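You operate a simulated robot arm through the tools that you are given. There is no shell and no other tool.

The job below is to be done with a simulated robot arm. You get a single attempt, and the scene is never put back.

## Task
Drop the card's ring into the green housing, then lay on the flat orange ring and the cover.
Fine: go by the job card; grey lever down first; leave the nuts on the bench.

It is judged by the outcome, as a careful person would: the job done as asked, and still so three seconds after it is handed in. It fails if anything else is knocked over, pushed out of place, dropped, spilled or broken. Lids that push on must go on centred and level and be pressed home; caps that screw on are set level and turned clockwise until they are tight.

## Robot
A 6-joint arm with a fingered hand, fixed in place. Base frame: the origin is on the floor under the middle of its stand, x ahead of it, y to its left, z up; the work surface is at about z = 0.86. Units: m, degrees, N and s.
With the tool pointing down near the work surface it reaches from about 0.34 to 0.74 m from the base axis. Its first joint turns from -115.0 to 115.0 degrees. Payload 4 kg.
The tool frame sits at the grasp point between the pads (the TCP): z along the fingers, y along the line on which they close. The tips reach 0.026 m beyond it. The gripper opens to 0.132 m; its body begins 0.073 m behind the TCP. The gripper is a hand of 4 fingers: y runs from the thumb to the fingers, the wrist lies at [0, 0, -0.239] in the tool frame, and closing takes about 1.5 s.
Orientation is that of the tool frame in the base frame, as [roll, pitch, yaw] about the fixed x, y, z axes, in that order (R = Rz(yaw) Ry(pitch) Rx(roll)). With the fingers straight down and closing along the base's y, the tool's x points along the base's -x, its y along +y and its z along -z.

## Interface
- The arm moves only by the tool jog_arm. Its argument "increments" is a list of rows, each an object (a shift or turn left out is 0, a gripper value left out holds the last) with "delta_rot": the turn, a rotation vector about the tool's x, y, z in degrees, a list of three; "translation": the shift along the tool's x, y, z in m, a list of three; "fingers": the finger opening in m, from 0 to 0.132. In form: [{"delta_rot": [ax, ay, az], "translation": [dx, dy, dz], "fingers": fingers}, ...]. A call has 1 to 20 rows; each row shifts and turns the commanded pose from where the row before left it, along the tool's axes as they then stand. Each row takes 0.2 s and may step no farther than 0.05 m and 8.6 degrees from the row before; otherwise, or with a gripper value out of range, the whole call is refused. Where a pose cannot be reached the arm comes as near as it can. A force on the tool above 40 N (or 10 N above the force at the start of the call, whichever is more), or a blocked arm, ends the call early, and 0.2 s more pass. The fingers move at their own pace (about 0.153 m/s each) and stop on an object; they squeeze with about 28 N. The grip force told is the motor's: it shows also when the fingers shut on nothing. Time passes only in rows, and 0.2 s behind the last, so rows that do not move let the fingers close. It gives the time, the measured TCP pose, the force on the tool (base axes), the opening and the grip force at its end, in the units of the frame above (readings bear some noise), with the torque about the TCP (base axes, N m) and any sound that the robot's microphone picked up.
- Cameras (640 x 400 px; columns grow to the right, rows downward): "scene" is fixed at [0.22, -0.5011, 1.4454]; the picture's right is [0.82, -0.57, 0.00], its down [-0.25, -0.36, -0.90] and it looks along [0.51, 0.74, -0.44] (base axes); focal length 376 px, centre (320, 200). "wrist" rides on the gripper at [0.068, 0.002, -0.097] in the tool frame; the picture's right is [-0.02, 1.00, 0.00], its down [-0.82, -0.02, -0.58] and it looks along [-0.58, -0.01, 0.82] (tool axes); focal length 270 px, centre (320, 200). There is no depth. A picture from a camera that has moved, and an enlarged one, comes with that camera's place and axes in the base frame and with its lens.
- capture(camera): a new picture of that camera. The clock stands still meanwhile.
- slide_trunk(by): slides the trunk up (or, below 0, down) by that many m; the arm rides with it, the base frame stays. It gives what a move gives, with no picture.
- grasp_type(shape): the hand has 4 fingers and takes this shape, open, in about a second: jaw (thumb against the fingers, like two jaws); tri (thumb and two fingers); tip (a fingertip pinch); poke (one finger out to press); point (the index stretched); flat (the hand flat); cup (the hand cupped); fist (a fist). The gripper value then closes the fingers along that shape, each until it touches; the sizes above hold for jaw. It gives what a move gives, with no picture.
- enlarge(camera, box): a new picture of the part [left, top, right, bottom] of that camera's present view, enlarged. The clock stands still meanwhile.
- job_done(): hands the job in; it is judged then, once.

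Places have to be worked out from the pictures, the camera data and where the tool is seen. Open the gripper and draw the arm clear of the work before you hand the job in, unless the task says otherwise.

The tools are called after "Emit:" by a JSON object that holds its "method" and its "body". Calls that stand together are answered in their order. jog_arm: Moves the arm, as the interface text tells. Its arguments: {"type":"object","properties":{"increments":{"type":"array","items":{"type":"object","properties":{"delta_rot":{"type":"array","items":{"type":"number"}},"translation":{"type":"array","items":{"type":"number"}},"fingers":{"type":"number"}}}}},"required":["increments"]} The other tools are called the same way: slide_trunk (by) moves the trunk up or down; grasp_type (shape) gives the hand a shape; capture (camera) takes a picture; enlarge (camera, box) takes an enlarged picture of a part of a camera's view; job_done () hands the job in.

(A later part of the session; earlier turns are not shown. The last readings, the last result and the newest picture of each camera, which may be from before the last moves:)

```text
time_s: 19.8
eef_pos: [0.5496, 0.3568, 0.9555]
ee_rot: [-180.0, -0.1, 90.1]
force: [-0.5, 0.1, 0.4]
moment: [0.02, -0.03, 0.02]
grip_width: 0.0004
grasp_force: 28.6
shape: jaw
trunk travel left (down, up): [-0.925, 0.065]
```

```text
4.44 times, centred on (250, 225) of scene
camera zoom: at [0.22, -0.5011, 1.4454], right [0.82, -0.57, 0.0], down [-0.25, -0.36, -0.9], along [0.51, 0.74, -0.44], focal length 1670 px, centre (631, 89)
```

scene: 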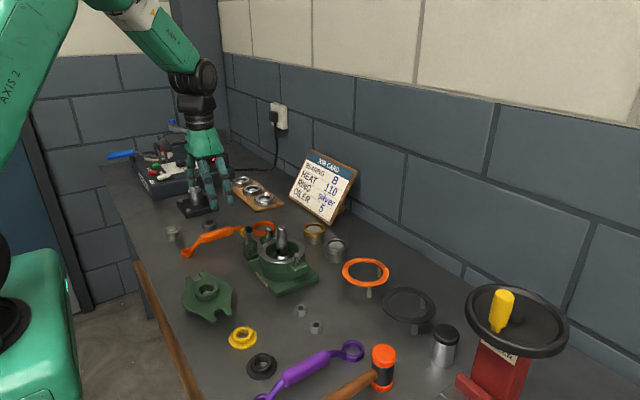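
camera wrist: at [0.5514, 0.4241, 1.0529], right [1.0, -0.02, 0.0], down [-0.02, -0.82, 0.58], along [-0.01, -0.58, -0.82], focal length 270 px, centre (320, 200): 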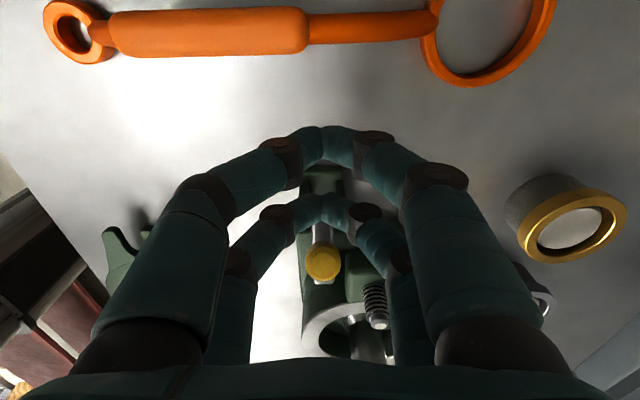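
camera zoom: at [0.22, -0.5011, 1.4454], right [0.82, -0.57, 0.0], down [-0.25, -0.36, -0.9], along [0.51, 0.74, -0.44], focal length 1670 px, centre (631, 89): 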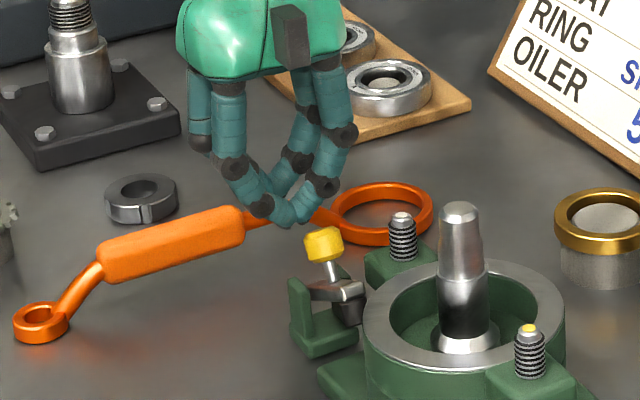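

The lever has swung over past its centre. I zoom to see if it is fully down.

Emit:
{"method": "enlarge", "body": {"camera": "scene", "box": [240, 220, 300, 270]}}

Emit:
{"method": "enlarge", "body": {"camera": "wrist", "box": [260, 160, 420, 360]}}

```text
8.00 times, centred on (270, 245) of scene
camera zoom: at [0.22, -0.5011, 1.4454], right [0.82, -0.57, 0.0], down [-0.25, -0.36, -0.9], along [0.51, 0.74, -0.44], focal length 3006 px, centre (720, -160)
```

zoom: 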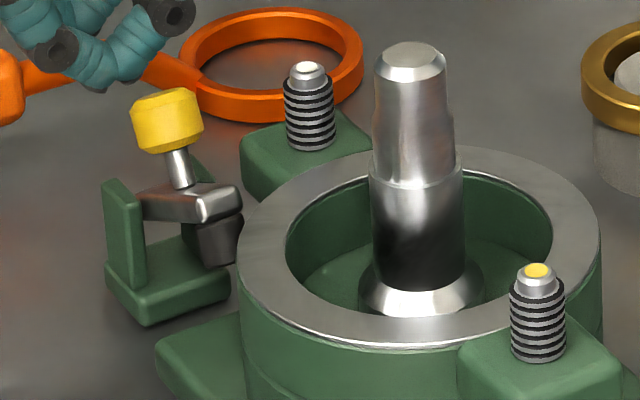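

```text
2.00 times, centred on (340, 260) of wrist
camera zoom: at [0.5514, 0.4241, 1.0529], right [1.0, -0.02, 0.0], down [-0.02, -0.82, 0.58], along [-0.01, -0.58, -0.82], focal length 541 px, centre (280, 80)
```

zoom: 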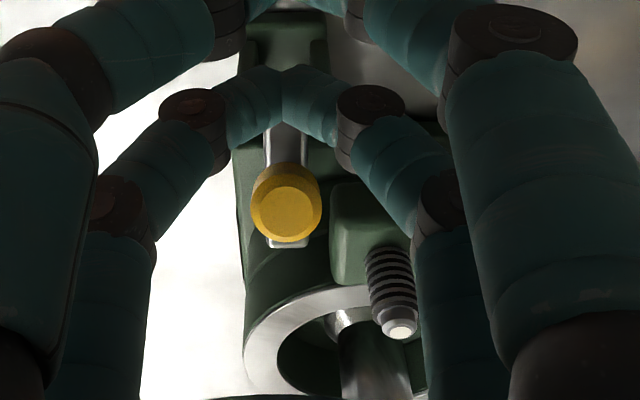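

The arm is about 20° short of horizontal. I lift, move over the knob top, and press down in small steps.

Emit:
{"method": "jog_arm", "body": {"increments": [{"translation": [0, 0, -0.03]}, {"translation": [-0.034, 0, 0]}, {"translation": [-0.034, 0, 0]}, {}]}}

Emit:
{"method": "capture", "body": {"camera": "wrist"}}

Emit:
{"method": "enlarge", "body": {"camera": "scene", "box": [220, 190, 310, 270]}}

```text
time_s: 20.8
eef_pos: [0.5512, 0.2886, 0.9854]
ee_rot: [-180.0, 0.1, 90.1]
force: [0.4, 0.1, -1.2]
moment: [-0.02, 0.02, -0.01]
grip_width: 0.0003
grasp_force: 27.7
shape: jaw
trunk travel left (down, up): [-0.925, 0.065]
```

```text
taken
camera wrist: at [0.5524, 0.3564, 1.0831], right [1.0, -0.02, 0.0], down [-0.02, -0.82, 0.58], along [-0.01, -0.58, -0.82], focal length 270 px, centre (320, 200)
```

wrist: 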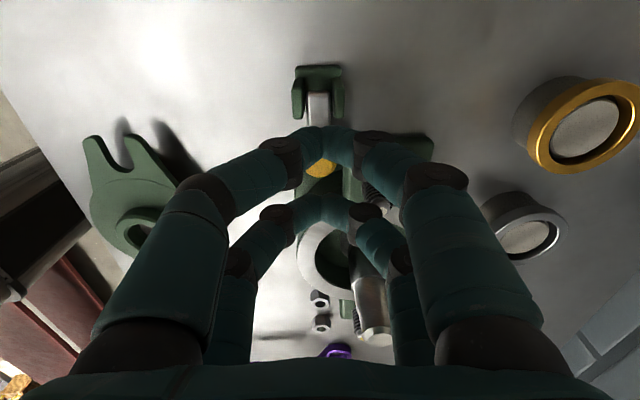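

```text
5.00 times, centred on (265, 230) of scene
camera zoom: at [0.22, -0.5011, 1.4454], right [0.82, -0.57, 0.0], down [-0.25, -0.36, -0.9], along [0.51, 0.74, -0.44], focal length 1878 px, centre (595, 50)
```

zoom: 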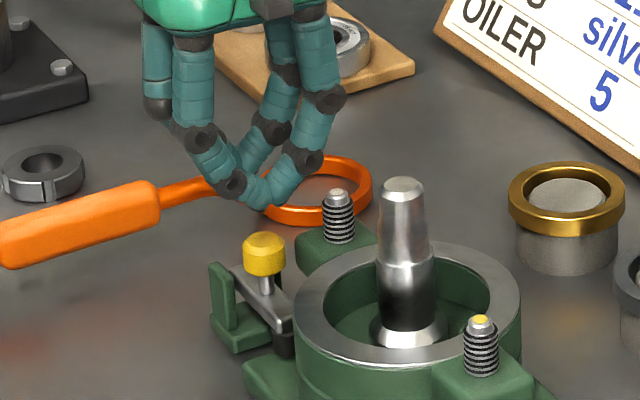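

The lever has dropped by itself to horizontal with the knob upright. I'll still press lightly on the knob top to be sure it is home.

Emit:
{"method": "jog_arm", "body": {"increments": [{"translation": [0, 0, 0.008]}, {"translation": [0, 0, 0.006]}, {"translation": [0, 0, 0.005]}, {"translation": [0, 0, 0.003]}, {}]}}

Emit:
{"method": "enlarge", "body": {"camera": "scene", "box": [220, 190, 310, 270]}}

```text
time_s: 22.0
eef_pos: [0.5515, 0.2889, 0.9643]
ee_rot: [-179.9, 0.0, 89.9]
force: [0.2, -0.7, 0.0]
moment: [0.0, 0.0, -0.03]
grip_width: 0.0
grasp_force: 28.6
shape: jaw
trunk travel left (down, up): [-0.925, 0.065]
```

```text
5.00 times, centred on (265, 230) of scene
camera zoom: at [0.22, -0.5011, 1.4454], right [0.82, -0.57, 0.0], down [-0.25, -0.36, -0.9], along [0.51, 0.74, -0.44], focal length 1878 px, centre (595, 50)
```

zoom: 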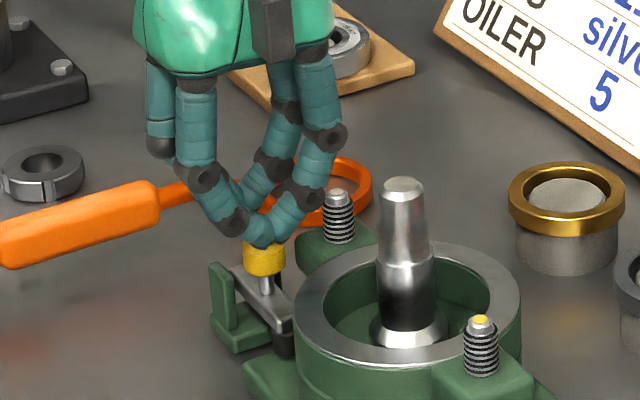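

The tips are just over the knob. I press a bit further, watching the force.

Emit:
{"method": "jog_arm", "body": {"increments": [{"translation": [0, 0, 0.004]}, {"translation": [0, 0, 0.003]}, {"translation": [0, 0, 0.003]}, {}]}}

Emit:
{"method": "enlarge", "body": {"camera": "scene", "box": [220, 190, 310, 270]}}

```text
time_s: 22.9
eef_pos: [0.5526, 0.2902, 0.9608]
ee_rot: [179.4, -0.2, 90.1]
force: [-5.6, -2.3, 21.0]
moment: [-0.4, 0.14, -0.09]
grip_width: 0.0
grasp_force: 27.7
shape: jaw
trunk travel left (down, up): [-0.925, 0.065]
stopped in row 4: the force on the tool passed its limit at 42 N (the readings are from after the stop); the commanded pose is now the measured one
```

```text
5.00 times, centred on (265, 230) of scene
camera zoom: at [0.22, -0.5011, 1.4454], right [0.82, -0.57, 0.0], down [-0.25, -0.36, -0.9], along [0.51, 0.74, -0.44], focal length 1878 px, centre (595, 50)
```

zoom: 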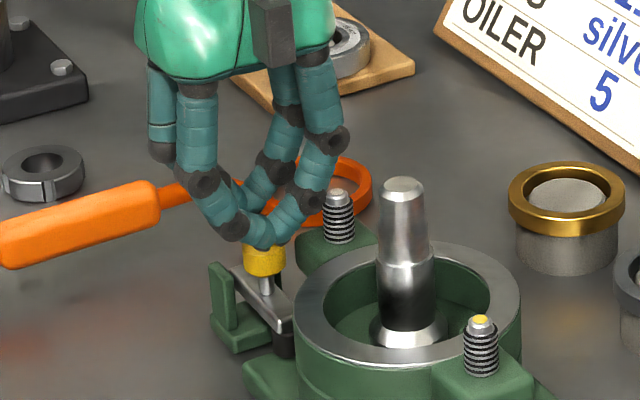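

The lever took about 42 N without moving further, so it is fully down. I lift away and go over toward the silver ring, opening the hand, to look at it and test the reach.

Emit:
{"method": "jog_arm", "body": {"increments": [{"translation": [0, 0, -0.02]}, {"translation": [0, 0, -0.04]}, {"translation": [0, 0, -0.04]}, {"translation": [0, 0, -0.04], "fingers": 0.11}, {"translation": [-0.028, 0.035, 0]}, {"translation": [-0.028, 0.035, 0]}, {"translation": [-0.028, 0.035, 0]}, {"translation": [-0.028, 0.035, 0]}, {}, {}]}}

Emit:
{"method": "capture", "body": {"camera": "wrist"}}

Emit:
{"method": "capture", "body": {"camera": "scene"}}

```text
time_s: 25.1
eef_pos: [0.6926, 0.1772, 1.0982]
ee_rot: [179.6, -0.2, 90.1]
force: [-0.3, 0.2, 0.4]
moment: [0.0, -0.02, 0.02]
grip_width: 0.1097
grasp_force: 0.0
shape: jaw
trunk travel left (down, up): [-0.925, 0.065]
```

```text
taken
camera wrist: at [0.6934, 0.2447, 1.1965], right [1.0, -0.02, 0.01], down [-0.02, -0.82, 0.57], along [-0.01, -0.57, -0.82], focal length 270 px, centre (320, 200)
```

wrist: 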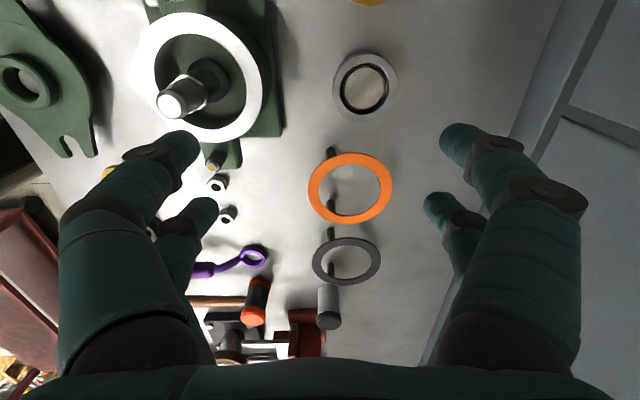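

```text
taken
```

scene: 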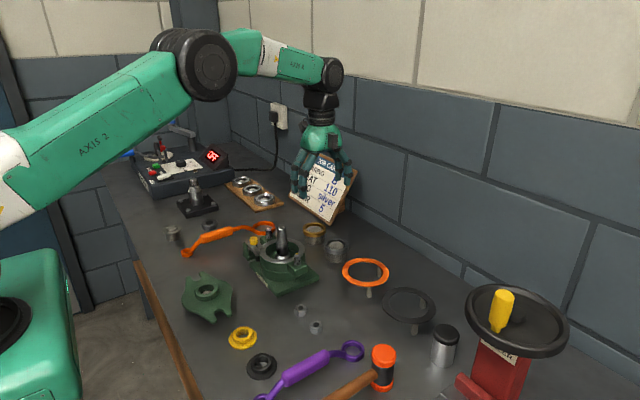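

The silver ring is now at about (0.742, 0.181) in this view. I zoom in for precise positions of it and the orange ring.

Emit:
{"method": "enlarge", "body": {"camera": "wrist", "box": [290, 30, 430, 130]}}

Emit:
{"method": "enlarge", "body": {"camera": "wrist", "box": [280, 130, 420, 300]}}

Emit:
{"method": "enlarge", "body": {"camera": "scene", "box": [290, 210, 380, 300]}}

```text
4.00 times, centred on (360, 80) of wrist
camera zoom: at [0.6934, 0.2447, 1.1965], right [1.0, -0.02, 0.01], down [-0.02, -0.82, 0.57], along [-0.01, -0.57, -0.82], focal length 1081 px, centre (160, 680)
```

zoom: 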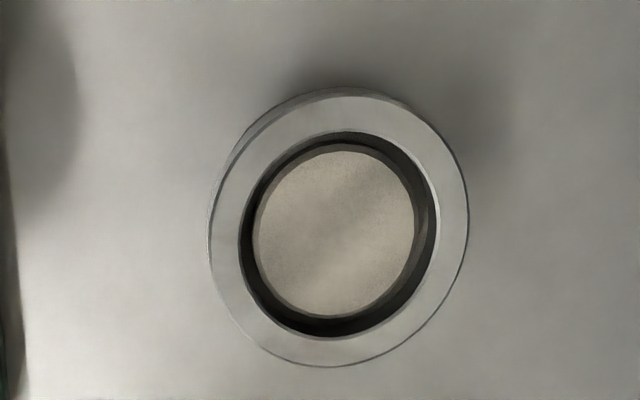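

```text
2.35 times, centred on (350, 215) of wrist
camera zoom: at [0.6934, 0.2447, 1.1965], right [1.0, -0.02, 0.01], down [-0.02, -0.82, 0.57], along [-0.01, -0.57, -0.82], focal length 636 px, centre (249, 165)
```

zoom: 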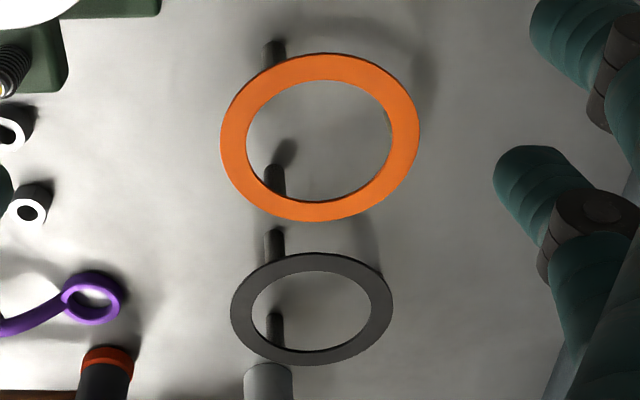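

```text
4.44 times, centred on (335, 255) of scene
camera zoom: at [0.22, -0.5011, 1.4454], right [0.82, -0.57, 0.0], down [-0.25, -0.36, -0.9], along [0.51, 0.74, -0.44], focal length 1670 px, centre (253, -44)
```

zoom: 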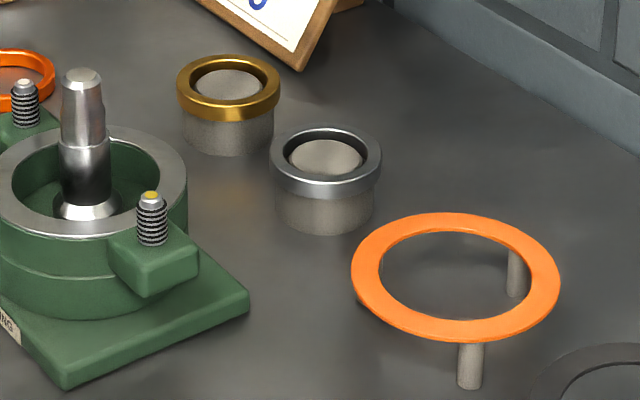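

Silver ring: centre about (0.741, 0.176), top z≈0.893, OD ≈69 mm, hole ≈52 mm. I test whether the arm reaches there by moving +x and down in steps with the hand open.

Emit:
{"method": "jog_arm", "body": {"increments": [{"translation": [0, 0.024, 0], "fingers": 0.11}, {"translation": [0, 0.024, 0]}, {"translation": [0, 0, 0.04]}, {"translation": [0, 0, 0.04]}, {}]}}

Emit:
{"method": "capture", "body": {"camera": "wrist"}}

Emit:
{"method": "enlarge", "body": {"camera": "scene", "box": [260, 120, 420, 300]}}

```text
time_s: 26.2
eef_pos: [0.7247, 0.1724, 1.0157]
ee_rot: [179.6, -0.2, 90.1]
force: [-0.5, 0.1, 1.1]
moment: [0.03, 0.0, 0.01]
grip_width: 0.1098
grasp_force: 0.1
shape: jaw
out of reach, approached as far as the arm can: row 2
trunk travel left (down, up): [-0.925, 0.065]
```

```text
taken
camera wrist: at [0.7247, 0.2408, 1.1137], right [1.0, -0.02, 0.01], down [-0.02, -0.82, 0.57], along [-0.01, -0.57, -0.82], focal length 270 px, centre (320, 200)
```

wrist: 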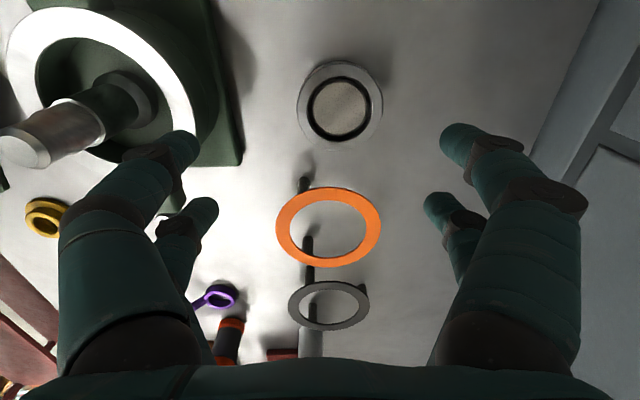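

```text
2.22 times, centred on (340, 210) of scene
camera zoom: at [0.22, -0.5011, 1.4454], right [0.82, -0.57, 0.0], down [-0.25, -0.36, -0.9], along [0.51, 0.74, -0.44], focal length 835 px, centre (276, 178)
```

zoom: 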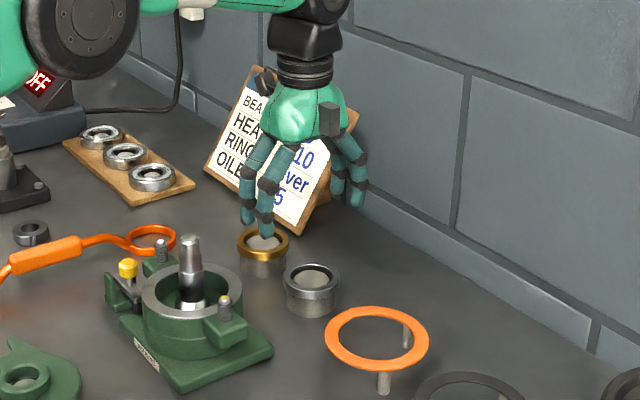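

It stopped at x≈0.725 while still high. I try again now that the hand is lower, since the reach may change with height.

Emit:
{"method": "jog_arm", "body": {"increments": [{"translation": [0.004, 0.016, 0]}, {}]}}

```text
time_s: 26.9
eef_pos: [0.7325, 0.1744, 1.0162]
ee_rot: [179.5, -0.2, 90.0]
force: [-1.7, 0.1, -0.2]
moment: [0.03, 0.01, -0.02]
grip_width: 0.1096
grasp_force: 0.1
shape: jaw
out of reach, approached as far as the arm can: row 1
trunk travel left (down, up): [-0.925, 0.065]
```

Reach limit is r≈0.753, about 1 cm short with the tool upright, so I tilt the tool 5° outward (fingers toward +x), which gains ~2 cm. Then I move over the ring and part-way down.

Emit:
{"method": "jog_arm", "body": {"increments": [{"delta_rot": [-5, 0, 0], "fingers": 0.092}, {}, {"translation": [0.0016, 0.0036, 0.0265]}, {"translation": [0, 0, 0.03]}, {}]}}

Emit:
{"method": "capture", "body": {"camera": "wrist"}}

Emit:
{"method": "enlarge", "body": {"camera": "scene", "box": [270, 160, 400, 300]}}

```text
time_s: 28.1
eef_pos: [0.7416, 0.1768, 0.9593]
ee_rot: [174.6, -0.2, 90.0]
force: [-0.7, 0.0, 0.4]
moment: [0.0, 0.03, 0.03]
grip_width: 0.0922
grasp_force: 0.0
shape: jaw
trunk travel left (down, up): [-0.925, 0.065]
```

```text
taken
camera wrist: at [0.7328, 0.2446, 1.0578], right [1.0, -0.02, 0.09], down [-0.07, -0.82, 0.57], along [0.06, -0.57, -0.82], focal length 270 px, centre (320, 200)
```

wrist: 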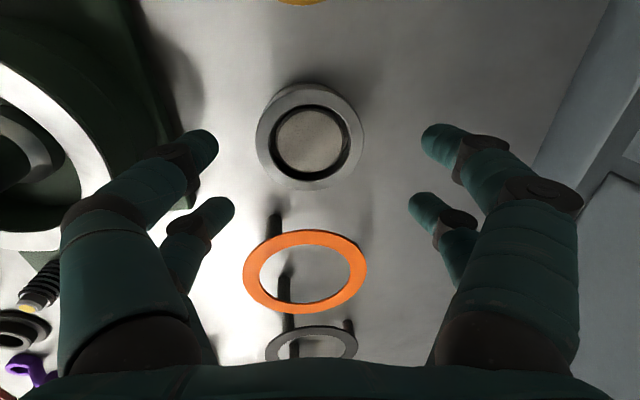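

```text
2.86 times, centred on (335, 230) of scene
camera zoom: at [0.22, -0.5011, 1.4454], right [0.82, -0.57, 0.0], down [-0.25, -0.36, -0.9], along [0.51, 0.74, -0.44], focal length 1073 px, centre (277, 114)
```

zoom: 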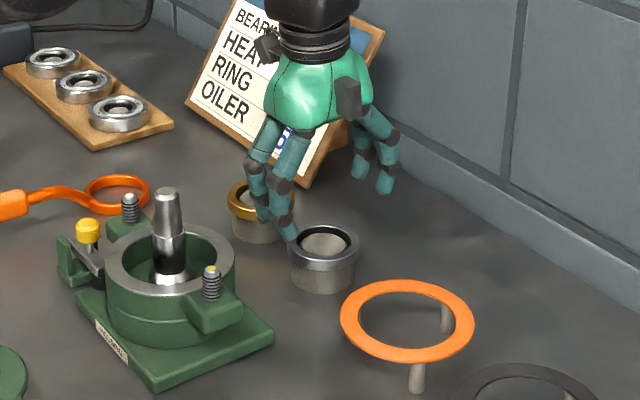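

Well centred (ring ≈ (0.740, 0.181)). I shift 3 mm in +y and go straight down to TCP z≈0.904, then look before closing.

Emit:
{"method": "jog_arm", "body": {"increments": [{"translation": [0.003, -0.0019, 0.0184]}, {"translation": [0, -0.0019, 0.0184]}, {"translation": [0, -0.0019, 0.0184]}, {}]}}

Emit:
{"method": "capture", "body": {"camera": "wrist"}}

Emit:
{"method": "enlarge", "body": {"camera": "scene", "box": [290, 190, 390, 290]}}

```text
time_s: 29.1
eef_pos: [0.7411, 0.1799, 0.9043]
ee_rot: [174.6, -0.2, 90.2]
force: [1.0, -0.1, 0.5]
moment: [0.03, 0.0, 0.01]
grip_width: 0.0923
grasp_force: 0.1
shape: jaw
trunk travel left (down, up): [-0.925, 0.065]
```

```text
taken
camera wrist: at [0.7322, 0.2482, 1.0024], right [1.0, -0.02, 0.09], down [-0.07, -0.82, 0.57], along [0.06, -0.57, -0.82], focal length 270 px, centre (320, 200)
```

wrist: 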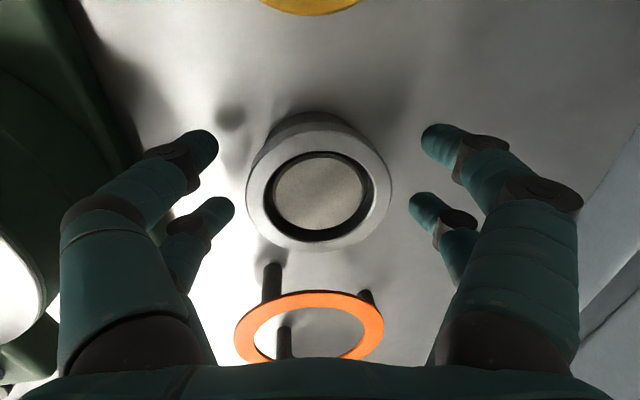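

```text
4.00 times, centred on (340, 240) of scene
camera zoom: at [0.22, -0.5011, 1.4454], right [0.82, -0.57, 0.0], down [-0.25, -0.36, -0.9], along [0.51, 0.74, -0.44], focal length 1503 px, centre (240, 40)
```

zoom: 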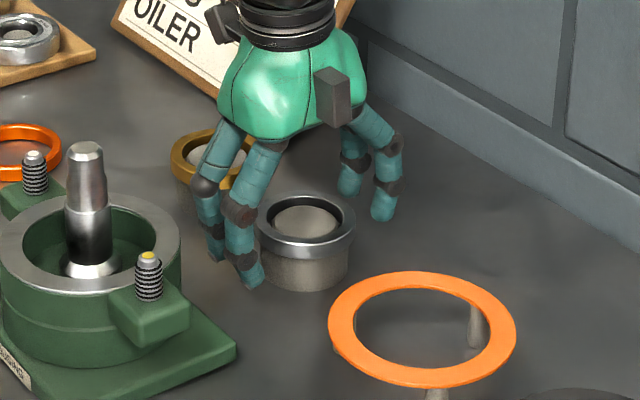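

Ring top is 11 mm beyond the TCP and the ring centre lies about 5 mm toward −y of the hand centre. I shift by −5 mm in y, lower 2 mm, and close gently on it.

Emit:
{"method": "jog_arm", "body": {"increments": [{"translation": [-0.0055, 0, 0.002]}, {"fingers": 0.08}, {"fingers": 0.074}, {}]}}

Emit:
{"method": "capture", "body": {"camera": "wrist"}}

```text
time_s: 30.1
eef_pos: [0.7414, 0.173, 0.9017]
ee_rot: [174.6, -0.2, 90.0]
force: [-0.3, 0.5, 0.6]
moment: [0.0, 0.04, -0.03]
grip_width: 0.0748
grasp_force: 0.0
shape: jaw
trunk travel left (down, up): [-0.925, 0.065]
```

```text
taken
camera wrist: at [0.7327, 0.2425, 1.0004], right [1.0, -0.02, 0.09], down [-0.07, -0.82, 0.57], along [0.06, -0.57, -0.82], focal length 270 px, centre (320, 200)
```

wrist: 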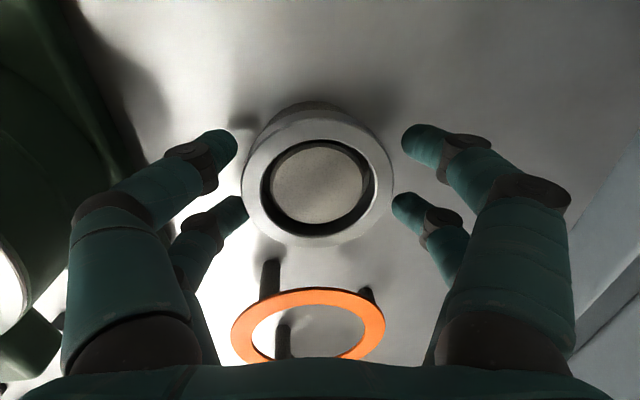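

Symmetric. I close to grip the ring.

Emit:
{"method": "jog_arm", "body": {"increments": [{"fingers": 0.066}, {"fingers": 0.05}, {"fingers": 0.03}, {"fingers": 0.03}, {"fingers": 0.03}, {}]}}

Emit:
{"method": "capture", "body": {"camera": "wrist"}}

Emit:
{"method": "enlarge", "body": {"camera": "scene", "box": [290, 190, 390, 290]}}

```text
time_s: 31.4
eef_pos: [0.7406, 0.1732, 0.9023]
ee_rot: [174.7, -0.2, 90.2]
force: [-9.9, -5.2, -7.1]
moment: [-0.05, 0.5, -0.08]
grip_width: 0.0432
grasp_force: 27.5
shape: jaw
trunk travel left (down, up): [-0.925, 0.065]
```

```text
taken
camera wrist: at [0.732, 0.2418, 0.9996], right [1.0, -0.02, 0.09], down [-0.07, -0.82, 0.57], along [0.06, -0.57, -0.82], focal length 270 px, centre (320, 200)
```

wrist: 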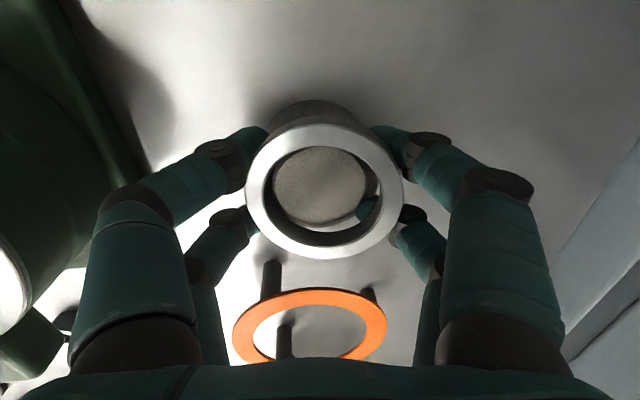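

```text
4.00 times, centred on (340, 240) of scene
camera zoom: at [0.22, -0.5011, 1.4454], right [0.82, -0.57, 0.0], down [-0.25, -0.36, -0.9], along [0.51, 0.74, -0.44], focal length 1503 px, centre (240, 40)
```

zoom: 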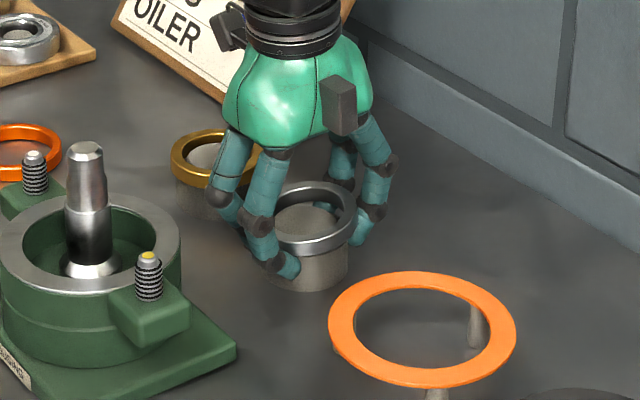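

The fingertips slid in under the ring and lifted it, touching the post. I open again slowly so the ring settles back on its stand, then check.

Emit:
{"method": "jog_arm", "body": {"increments": [{"fingers": 0.048}, {"fingers": 0.054}, {"fingers": 0.06}, {"fingers": 0.066}, {"fingers": 0.074}, {"fingers": 0.084}, {}]}}

Emit:
{"method": "capture", "body": {"camera": "wrist"}}

Emit:
{"method": "enlarge", "body": {"camera": "scene", "box": [290, 190, 390, 290]}}

```text
time_s: 33.0
eef_pos: [0.7407, 0.1741, 0.9031]
ee_rot: [174.6, -0.2, 90.1]
force: [-0.3, 0.0, -0.4]
moment: [0.02, -0.01, 0.0]
grip_width: 0.0835
grasp_force: 0.0
shape: jaw
trunk travel left (down, up): [-0.925, 0.065]
```

```text
taken
camera wrist: at [0.7327, 0.2425, 1.0004], right [1.0, -0.02, 0.09], down [-0.07, -0.82, 0.57], along [0.06, -0.57, -0.82], focal length 270 px, centre (320, 200)
```

wrist: 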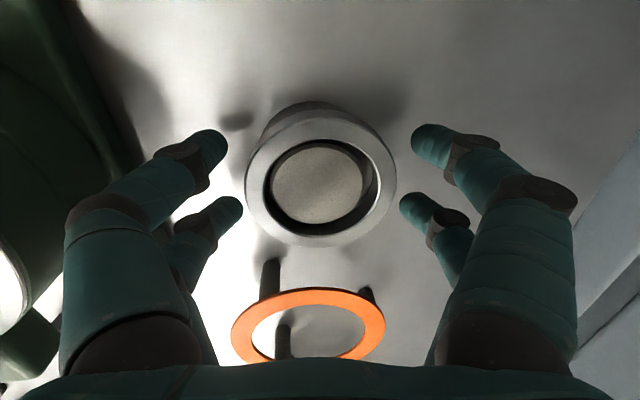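

```text
4.00 times, centred on (340, 240) of scene
camera zoom: at [0.22, -0.5011, 1.4454], right [0.82, -0.57, 0.0], down [-0.25, -0.36, -0.9], along [0.51, 0.74, -0.44], focal length 1503 px, centre (240, 40)
```

zoom: 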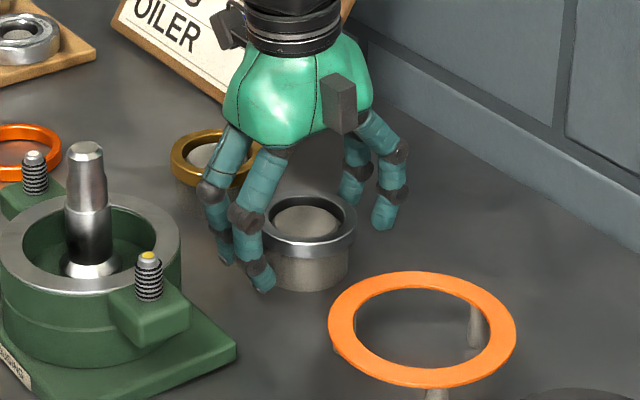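

Ring is back on its stand and the stand did not move. I lower the hand about 8 mm so the straighter part of the fingers meets the ring's side, and close only slightly beyond the ring's width.

Emit:
{"method": "jog_arm", "body": {"increments": [{"translation": [0, -0.0003, 0.004]}, {"translation": [0, 0, 0.005]}, {"fingers": 0.074}, {"fingers": 0.07}, {"fingers": 0.066}, {"fingers": 0.063}, {}]}}

Emit:
{"method": "capture", "body": {"camera": "wrist"}}

Emit:
{"method": "enlarge", "body": {"camera": "scene", "box": [290, 190, 390, 290]}}

```text
time_s: 34.6
eef_pos: [0.7411, 0.1738, 0.893]
ee_rot: [174.6, -0.2, 90.2]
force: [0.1, 0.1, 0.1]
moment: [0.01, -0.01, 0.0]
grip_width: 0.0636
grasp_force: 0.1
shape: jaw
trunk travel left (down, up): [-0.925, 0.065]
```

```text
taken
camera wrist: at [0.7333, 0.2426, 0.9915], right [1.0, -0.02, 0.09], down [-0.07, -0.82, 0.57], along [0.06, -0.57, -0.82], focal length 270 px, centre (320, 200)
```

wrist: 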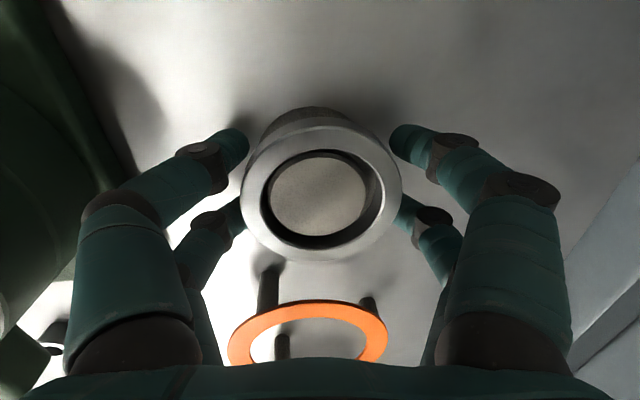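

```text
4.00 times, centred on (340, 240) of scene
camera zoom: at [0.22, -0.5011, 1.4454], right [0.82, -0.57, 0.0], down [-0.25, -0.36, -0.9], along [0.51, 0.74, -0.44], focal length 1503 px, centre (240, 40)
```

zoom: 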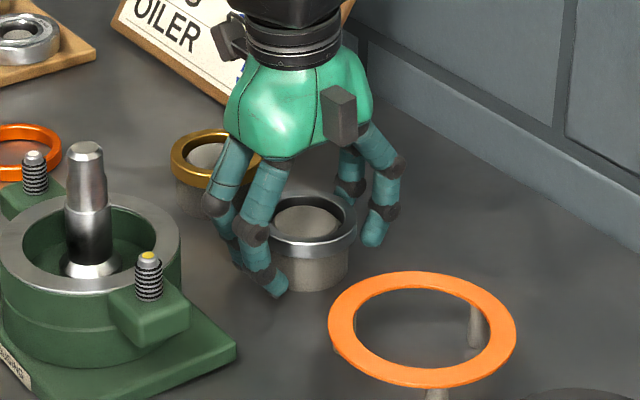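

No contact yet: the pairs straddle the ring where its chord is about 57 mm. I close further in small steps.

Emit:
{"method": "jog_arm", "body": {"increments": [{"fingers": 0.06}, {"fingers": 0.057}, {"fingers": 0.054}, {}]}}

Emit:
{"method": "capture", "body": {"camera": "wrist"}}

Emit:
{"method": "enlarge", "body": {"camera": "scene", "box": [290, 190, 390, 290]}}

```text
time_s: 35.6
eef_pos: [0.7422, 0.1737, 0.8931]
ee_rot: [174.7, -0.1, 90.1]
force: [-0.2, 0.2, 0.3]
moment: [0.01, -0.02, -0.03]
grip_width: 0.0548
grasp_force: 0.0
shape: jaw
trunk travel left (down, up): [-0.925, 0.065]
```

```text
taken
camera wrist: at [0.7333, 0.2426, 0.9915], right [1.0, -0.02, 0.09], down [-0.07, -0.82, 0.57], along [0.06, -0.57, -0.82], focal length 270 px, centre (320, 200)
```

wrist: 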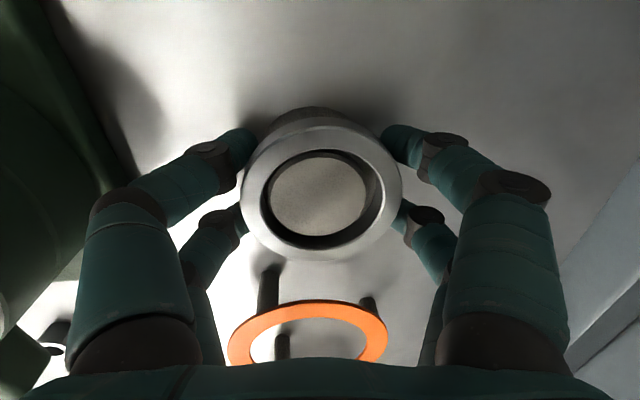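

```text
4.00 times, centred on (340, 240) of scene
camera zoom: at [0.22, -0.5011, 1.4454], right [0.82, -0.57, 0.0], down [-0.25, -0.36, -0.9], along [0.51, 0.74, -0.44], focal length 1503 px, centre (240, 40)
```

zoom: 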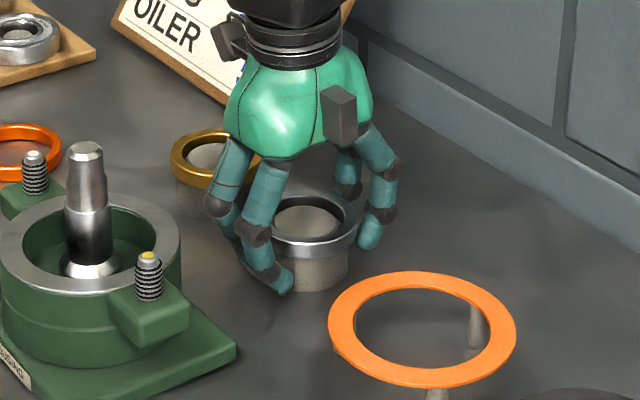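

Still free. I keep closing in small steps, watching for contact.

Emit:
{"method": "jog_arm", "body": {"increments": [{"fingers": 0.052}, {"fingers": 0.05}, {"fingers": 0.05}]}}

Emit:
{"method": "enlarge", "body": {"camera": "wrist", "box": [180, 80, 460, 280]}}

Emit:
{"method": "enlarge", "body": {"camera": "scene", "box": [310, 220, 370, 280]}}

```text
time_s: 36.5
eef_pos: [0.7414, 0.1744, 0.8934]
ee_rot: [174.7, -0.2, 90.1]
force: [-0.7, -0.7, -1.4]
moment: [-0.01, 0.23, 0.14]
grip_width: 0.044
grasp_force: 28.3
shape: jaw
trunk travel left (down, up): [-0.925, 0.065]
```

```text
2.00 times, centred on (320, 180) of wrist
camera zoom: at [0.7332, 0.2425, 0.991], right [1.0, -0.02, 0.09], down [-0.07, -0.82, 0.57], along [0.06, -0.57, -0.82], focal length 541 px, centre (320, 240)
```

zoom: 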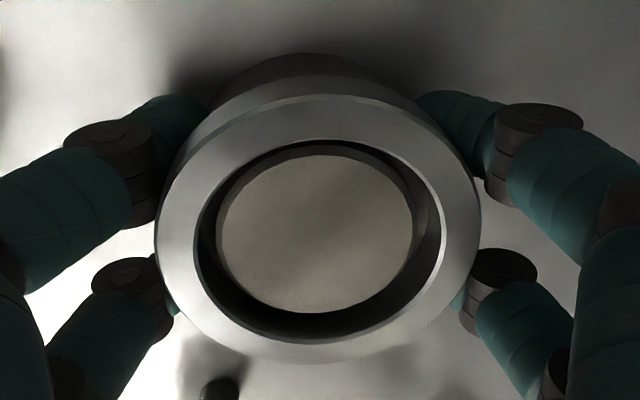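

```text
6.67 times, centred on (340, 250) of scene
camera zoom: at [0.22, -0.5011, 1.4454], right [0.82, -0.57, 0.0], down [-0.25, -0.36, -0.9], along [0.51, 0.74, -0.44], focal length 2505 px, centre (187, -133)
```

zoom: 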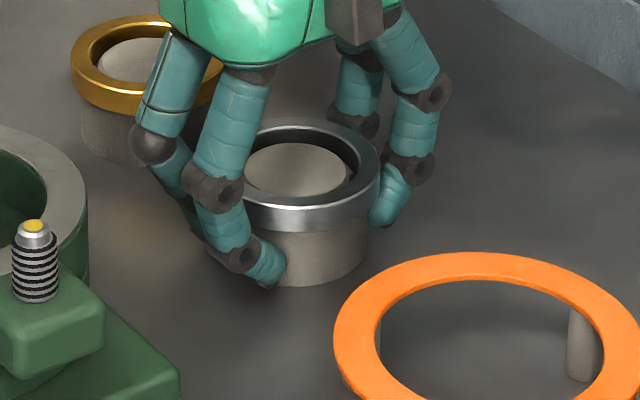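

The fingertips are now squeezing the stand below the ring, not the ring. I open again, rise to TCP z≈0.908 so the tip bulge meets the ring's side, and reduce the tilt from 5° to 3° so both sides contact at the same height.

Emit:
{"method": "jog_arm", "body": {"increments": [{"fingers": 0.054}, {"fingers": 0.062}, {"fingers": 0.072}, {"fingers": 0.08}, {"translation": [0, 0.001, -0.0075]}, {"translation": [0, 0, -0.007], "delta_rot": [2, 0, 0]}, {}, {}]}}

Emit:
{"method": "enlarge", "body": {"camera": "wrist", "box": [180, 80, 460, 280]}}

Emit:
{"method": "enlarge", "body": {"camera": "scene", "box": [310, 220, 370, 280]}}

```text
time_s: 38.2
eef_pos: [0.7414, 0.1744, 0.9083]
ee_rot: [176.6, -0.2, 90.1]
force: [0.9, -0.4, 0.1]
moment: [0.02, 0.02, 0.0]
grip_width: 0.0797
grasp_force: 0.0
shape: jaw
trunk travel left (down, up): [-0.925, 0.065]
```

```text
2.00 times, centred on (320, 180) of wrist
camera zoom: at [0.7362, 0.2426, 1.006], right [1.0, -0.02, 0.06], down [-0.05, -0.82, 0.57], along [0.03, -0.57, -0.82], focal length 541 px, centre (320, 240)
```

zoom: 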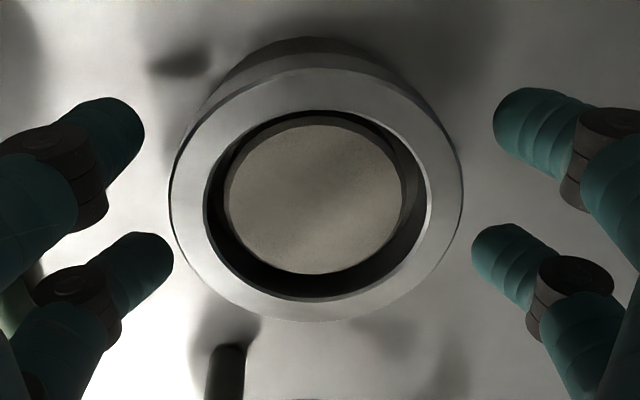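

```text
6.67 times, centred on (340, 250) of scene
camera zoom: at [0.22, -0.5011, 1.4454], right [0.82, -0.57, 0.0], down [-0.25, -0.36, -0.9], along [0.51, 0.74, -0.44], focal length 2505 px, centre (187, -133)
```

zoom: 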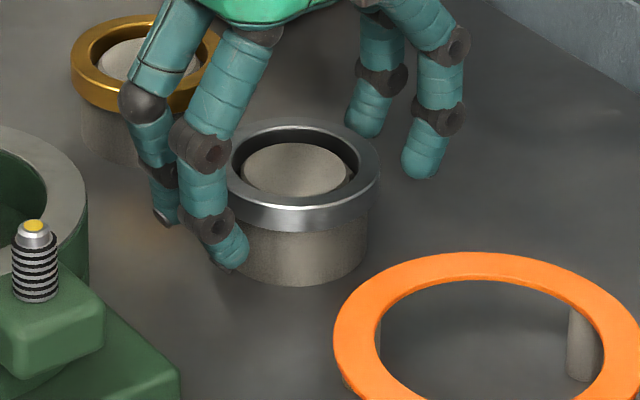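

Nicely centred. I close step by step on the ring's side.

Emit:
{"method": "jog_arm", "body": {"increments": [{"fingers": 0.07}, {"fingers": 0.062}, {"fingers": 0.058}, {"fingers": 0.055}, {}]}}

Emit:
{"method": "enlarge", "body": {"camera": "wrist", "box": [180, 80, 460, 280]}}

Emit:
{"method": "enlarge", "body": {"camera": "scene", "box": [310, 220, 370, 280]}}

```text
time_s: 39.5
eef_pos: [0.7422, 0.1737, 0.9072]
ee_rot: [176.7, -0.2, 90.1]
force: [0.5, 0.4, -2.2]
moment: [-0.01, 0.04, 0.01]
grip_width: 0.0511
grasp_force: 28.2
shape: jaw
trunk travel left (down, up): [-0.925, 0.065]
```

```text
2.00 times, centred on (320, 180) of wrist
camera zoom: at [0.7362, 0.2426, 1.0057], right [1.0, -0.02, 0.06], down [-0.05, -0.82, 0.57], along [0.03, -0.57, -0.82], focal length 541 px, centre (320, 240)
```

zoom: 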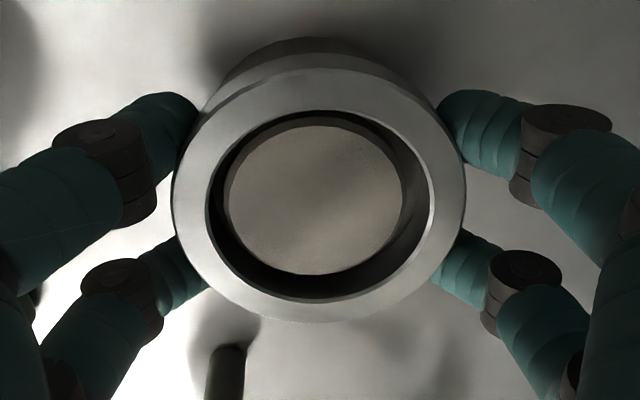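

```text
6.67 times, centred on (340, 250) of scene
camera zoom: at [0.22, -0.5011, 1.4454], right [0.82, -0.57, 0.0], down [-0.25, -0.36, -0.9], along [0.51, 0.74, -0.44], focal length 2505 px, centre (187, -133)
```

zoom: 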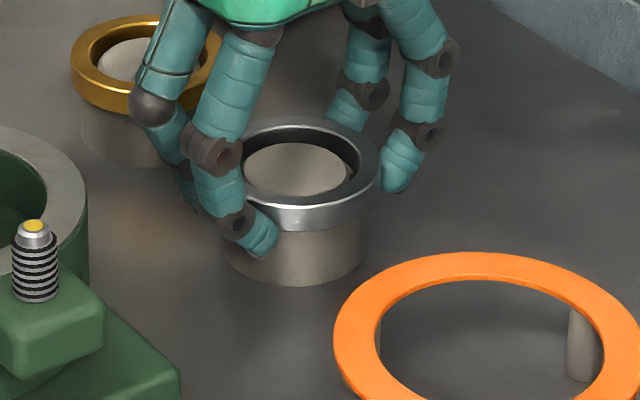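

Now the grip stopped at 0.051 with the ring undisturbed, so it should be holding the ring. I lift slowly by about 12 mm and check.

Emit:
{"method": "jog_arm", "body": {"increments": [{"translation": [0, 0, -0.004]}, {"translation": [0, 0, -0.004]}, {"translation": [0, 0, -0.004]}, {}]}}

Emit:
{"method": "enlarge", "body": {"camera": "wrist", "box": [180, 80, 460, 280]}}

Emit:
{"method": "enlarge", "body": {"camera": "scene", "box": [310, 220, 370, 280]}}

```text
time_s: 40.5
eef_pos: [0.7403, 0.1724, 0.9193]
ee_rot: [176.6, -0.2, 90.0]
force: [-0.1, -0.4, -1.8]
moment: [-0.01, 0.01, 0.0]
grip_width: 0.0513
grasp_force: 27.9
shape: jaw
trunk travel left (down, up): [-0.925, 0.065]
```

```text
2.00 times, centred on (320, 180) of wrist
camera zoom: at [0.7357, 0.2429, 1.0176], right [1.0, -0.02, 0.06], down [-0.05, -0.82, 0.57], along [0.03, -0.57, -0.82], focal length 541 px, centre (320, 240)
```

zoom: 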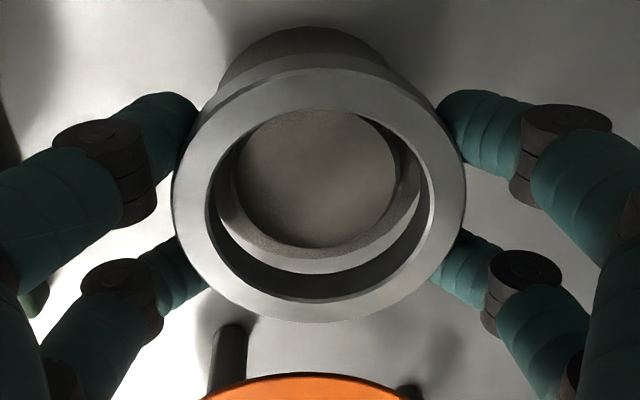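

```text
6.67 times, centred on (340, 250) of scene
camera zoom: at [0.22, -0.5011, 1.4454], right [0.82, -0.57, 0.0], down [-0.25, -0.36, -0.9], along [0.51, 0.74, -0.44], focal length 2505 px, centre (187, -133)
```

zoom: 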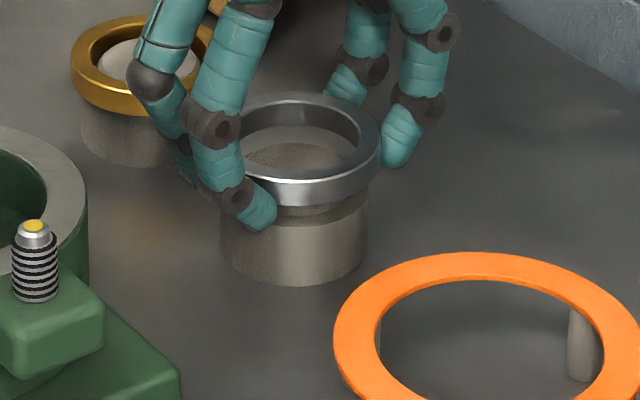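

The ring lifts cleanly and the stand stays put. I raise it above the shaft top (≈0.99) and carry it over the housing centre (≈(0.586, 0.193)).

Emit:
{"method": "jog_arm", "body": {"increments": [{"translation": [0, 0, -0.03]}, {"translation": [0, 0, -0.035]}, {"translation": [0, 0, -0.035]}, {"translation": [0, 0, -0.035]}, {"translation": [0.003, -0.027, -0.0017]}, {"translation": [0.003, -0.028, -0.0017]}, {"translation": [0.003, -0.028, -0.0017]}, {"translation": [0.003, -0.028, -0.0017]}, {"translation": [0.004, -0.028, -0.0017]}, {}]}}

Emit:
{"method": "capture", "body": {"camera": "wrist"}}

Emit:
{"method": "enlarge", "body": {"camera": "scene", "box": [210, 130, 370, 290]}}

```text
time_s: 42.6
eef_pos: [0.5936, 0.1894, 1.0541]
ee_rot: [176.6, -0.3, 90.0]
force: [-0.6, 0.4, -1.9]
moment: [-0.01, -0.03, 0.01]
grip_width: 0.0509
grasp_force: 28.4
shape: jaw
trunk travel left (down, up): [-0.925, 0.065]
```

```text
taken
camera wrist: at [0.5883, 0.2592, 1.1519], right [1.0, -0.02, 0.06], down [-0.05, -0.82, 0.57], along [0.03, -0.57, -0.82], focal length 270 px, centre (320, 200)
```

wrist: 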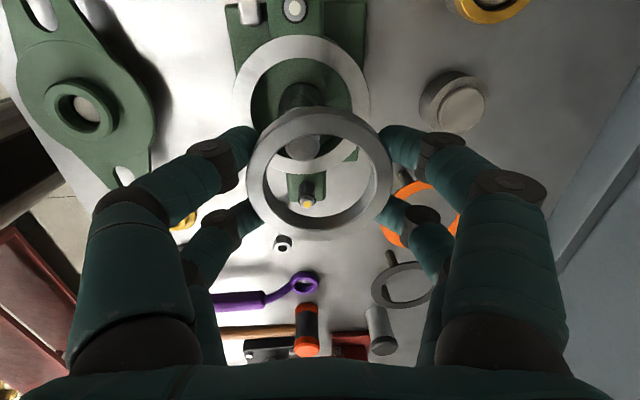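

```text
2.50 times, centred on (290, 210) of scene
camera zoom: at [0.22, -0.5011, 1.4454], right [0.82, -0.57, 0.0], down [-0.25, -0.36, -0.9], along [0.51, 0.74, -0.44], focal length 939 px, centre (395, 175)
```

zoom: 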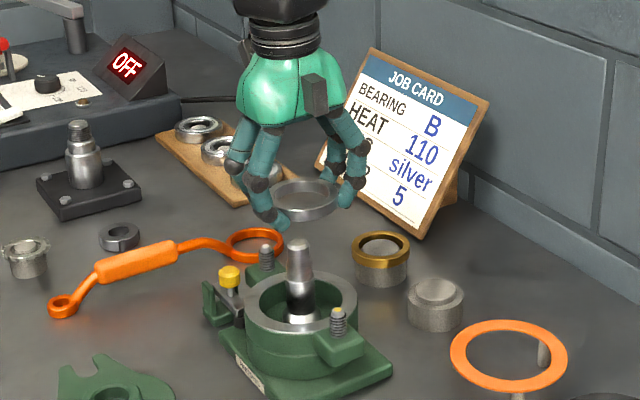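

I zoom the wrist view to line up ring, rim, shaft and studs accurately.

Emit:
{"method": "enlarge", "body": {"camera": "wrist", "box": [210, 0, 410, 240]}}

Emit:
{"method": "enlarge", "body": {"camera": "scene", "box": [250, 190, 340, 280]}}

```text
1.67 times, centred on (310, 120) of wrist
camera zoom: at [0.5883, 0.2592, 1.1519], right [1.0, -0.02, 0.06], down [-0.05, -0.82, 0.57], along [0.03, -0.57, -0.82], focal length 450 px, centre (337, 333)
```

zoom: 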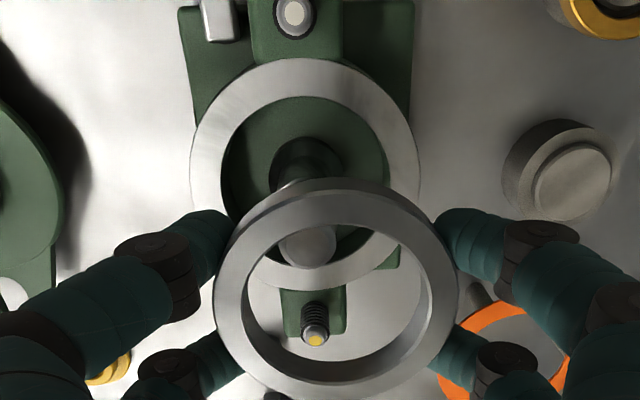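

```text
4.44 times, centred on (295, 235) of scene
camera zoom: at [0.22, -0.5011, 1.4454], right [0.82, -0.57, 0.0], down [-0.25, -0.36, -0.9], along [0.51, 0.74, -0.44], focal length 1670 px, centre (431, 44)
```

zoom: 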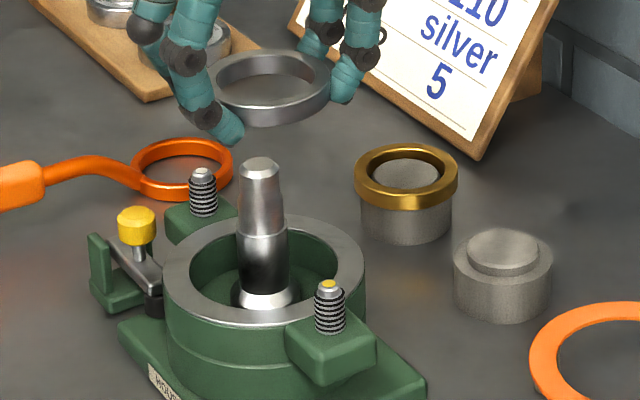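

Correcting for perspective, the housing axis is at about (0.586, 0.187), rim z≈0.93, shaft top z≈0.994. The ring centre is at about (0.595, 0.194), so I shift by (−9, −7) mm and lower part-way to check that the shaft shows centred in the ring.

Emit:
{"method": "jog_arm", "body": {"increments": [{"translation": [-0.007, -0.0093, -0.0005]}, {}, {"translation": [0, -0.001, 0.015]}, {}]}}

Emit:
{"method": "enlarge", "body": {"camera": "wrist", "box": [210, 0, 410, 240]}}

Emit:
{"method": "enlarge", "body": {"camera": "scene", "box": [240, 170, 330, 280]}}

```text
time_s: 43.6
eef_pos: [0.584, 0.1838, 1.0392]
ee_rot: [176.6, -0.3, 90.1]
force: [0.1, -0.8, -1.9]
moment: [0.0, -0.02, 0.01]
grip_width: 0.0511
grasp_force: 28.0
shape: jaw
trunk travel left (down, up): [-0.925, 0.065]
```

```text
1.67 times, centred on (310, 120) of wrist
camera zoom: at [0.5789, 0.2515, 1.1376], right [1.0, -0.02, 0.06], down [-0.05, -0.82, 0.57], along [0.03, -0.57, -0.82], focal length 450 px, centre (337, 333)
```

zoom: 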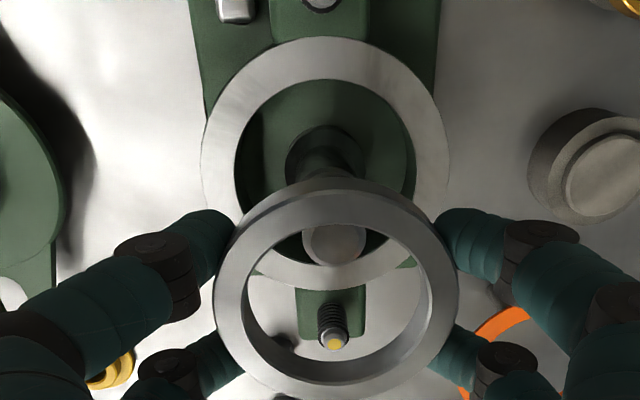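

```text
3.64 times, centred on (285, 225) of scene
camera zoom: at [0.22, -0.5011, 1.4454], right [0.82, -0.57, 0.0], down [-0.25, -0.36, -0.9], along [0.51, 0.74, -0.44], focal length 1366 px, centre (447, 109)
```

zoom: 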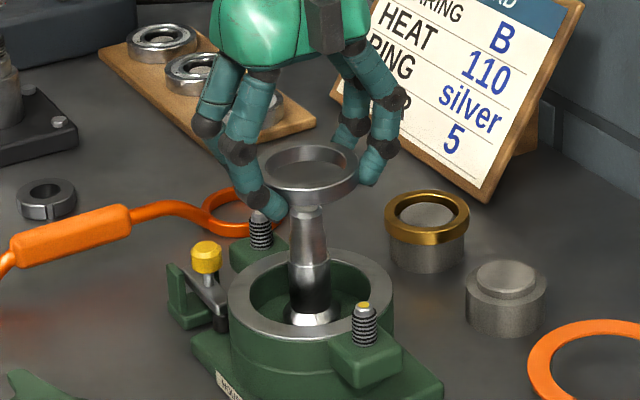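

The shaft top projects to within ~1 mm of the ring's centre. I lower straight down so the tips stop just above the rim.

Emit:
{"method": "jog_arm", "body": {"increments": [{"translation": [0, -0.0009, 0.0155]}, {"translation": [0, -0.0009, 0.0155]}, {"translation": [0, -0.0009, 0.0155]}, {"translation": [0, -0.0009, 0.0155]}, {}]}}

Emit:
{"method": "capture", "body": {"camera": "wrist"}}

Emit:
{"method": "enlarge", "body": {"camera": "scene", "box": [240, 170, 330, 280]}}

```text
time_s: 44.9
eef_pos: [0.5845, 0.1834, 0.9776]
ee_rot: [176.6, -0.3, 90.1]
force: [0.2, -0.1, -2.0]
moment: [-0.01, 0.01, 0.0]
grip_width: 0.0508
grasp_force: 28.2
shape: jaw
trunk travel left (down, up): [-0.925, 0.065]
```

```text
taken
camera wrist: at [0.5795, 0.2513, 1.0753], right [1.0, -0.02, 0.06], down [-0.05, -0.82, 0.57], along [0.03, -0.57, -0.82], focal length 270 px, centre (320, 200)
```

wrist: 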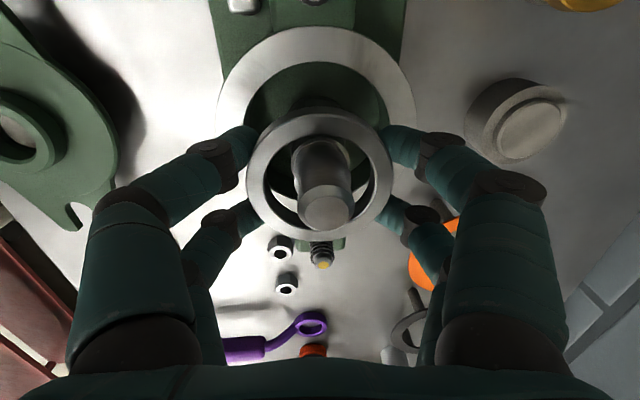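

```text
3.64 times, centred on (285, 225) of scene
camera zoom: at [0.22, -0.5011, 1.4454], right [0.82, -0.57, 0.0], down [-0.25, -0.36, -0.9], along [0.51, 0.74, -0.44], focal length 1366 px, centre (447, 109)
```

zoom: 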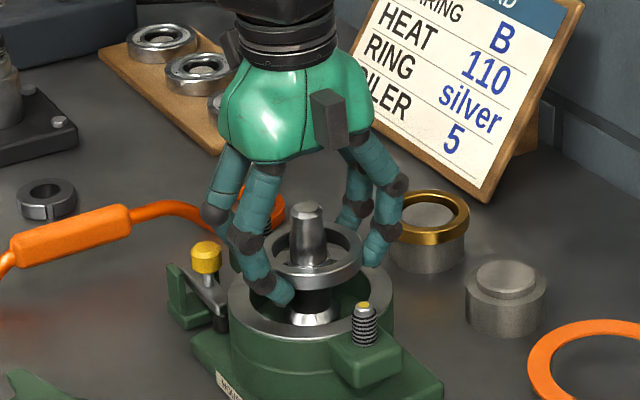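

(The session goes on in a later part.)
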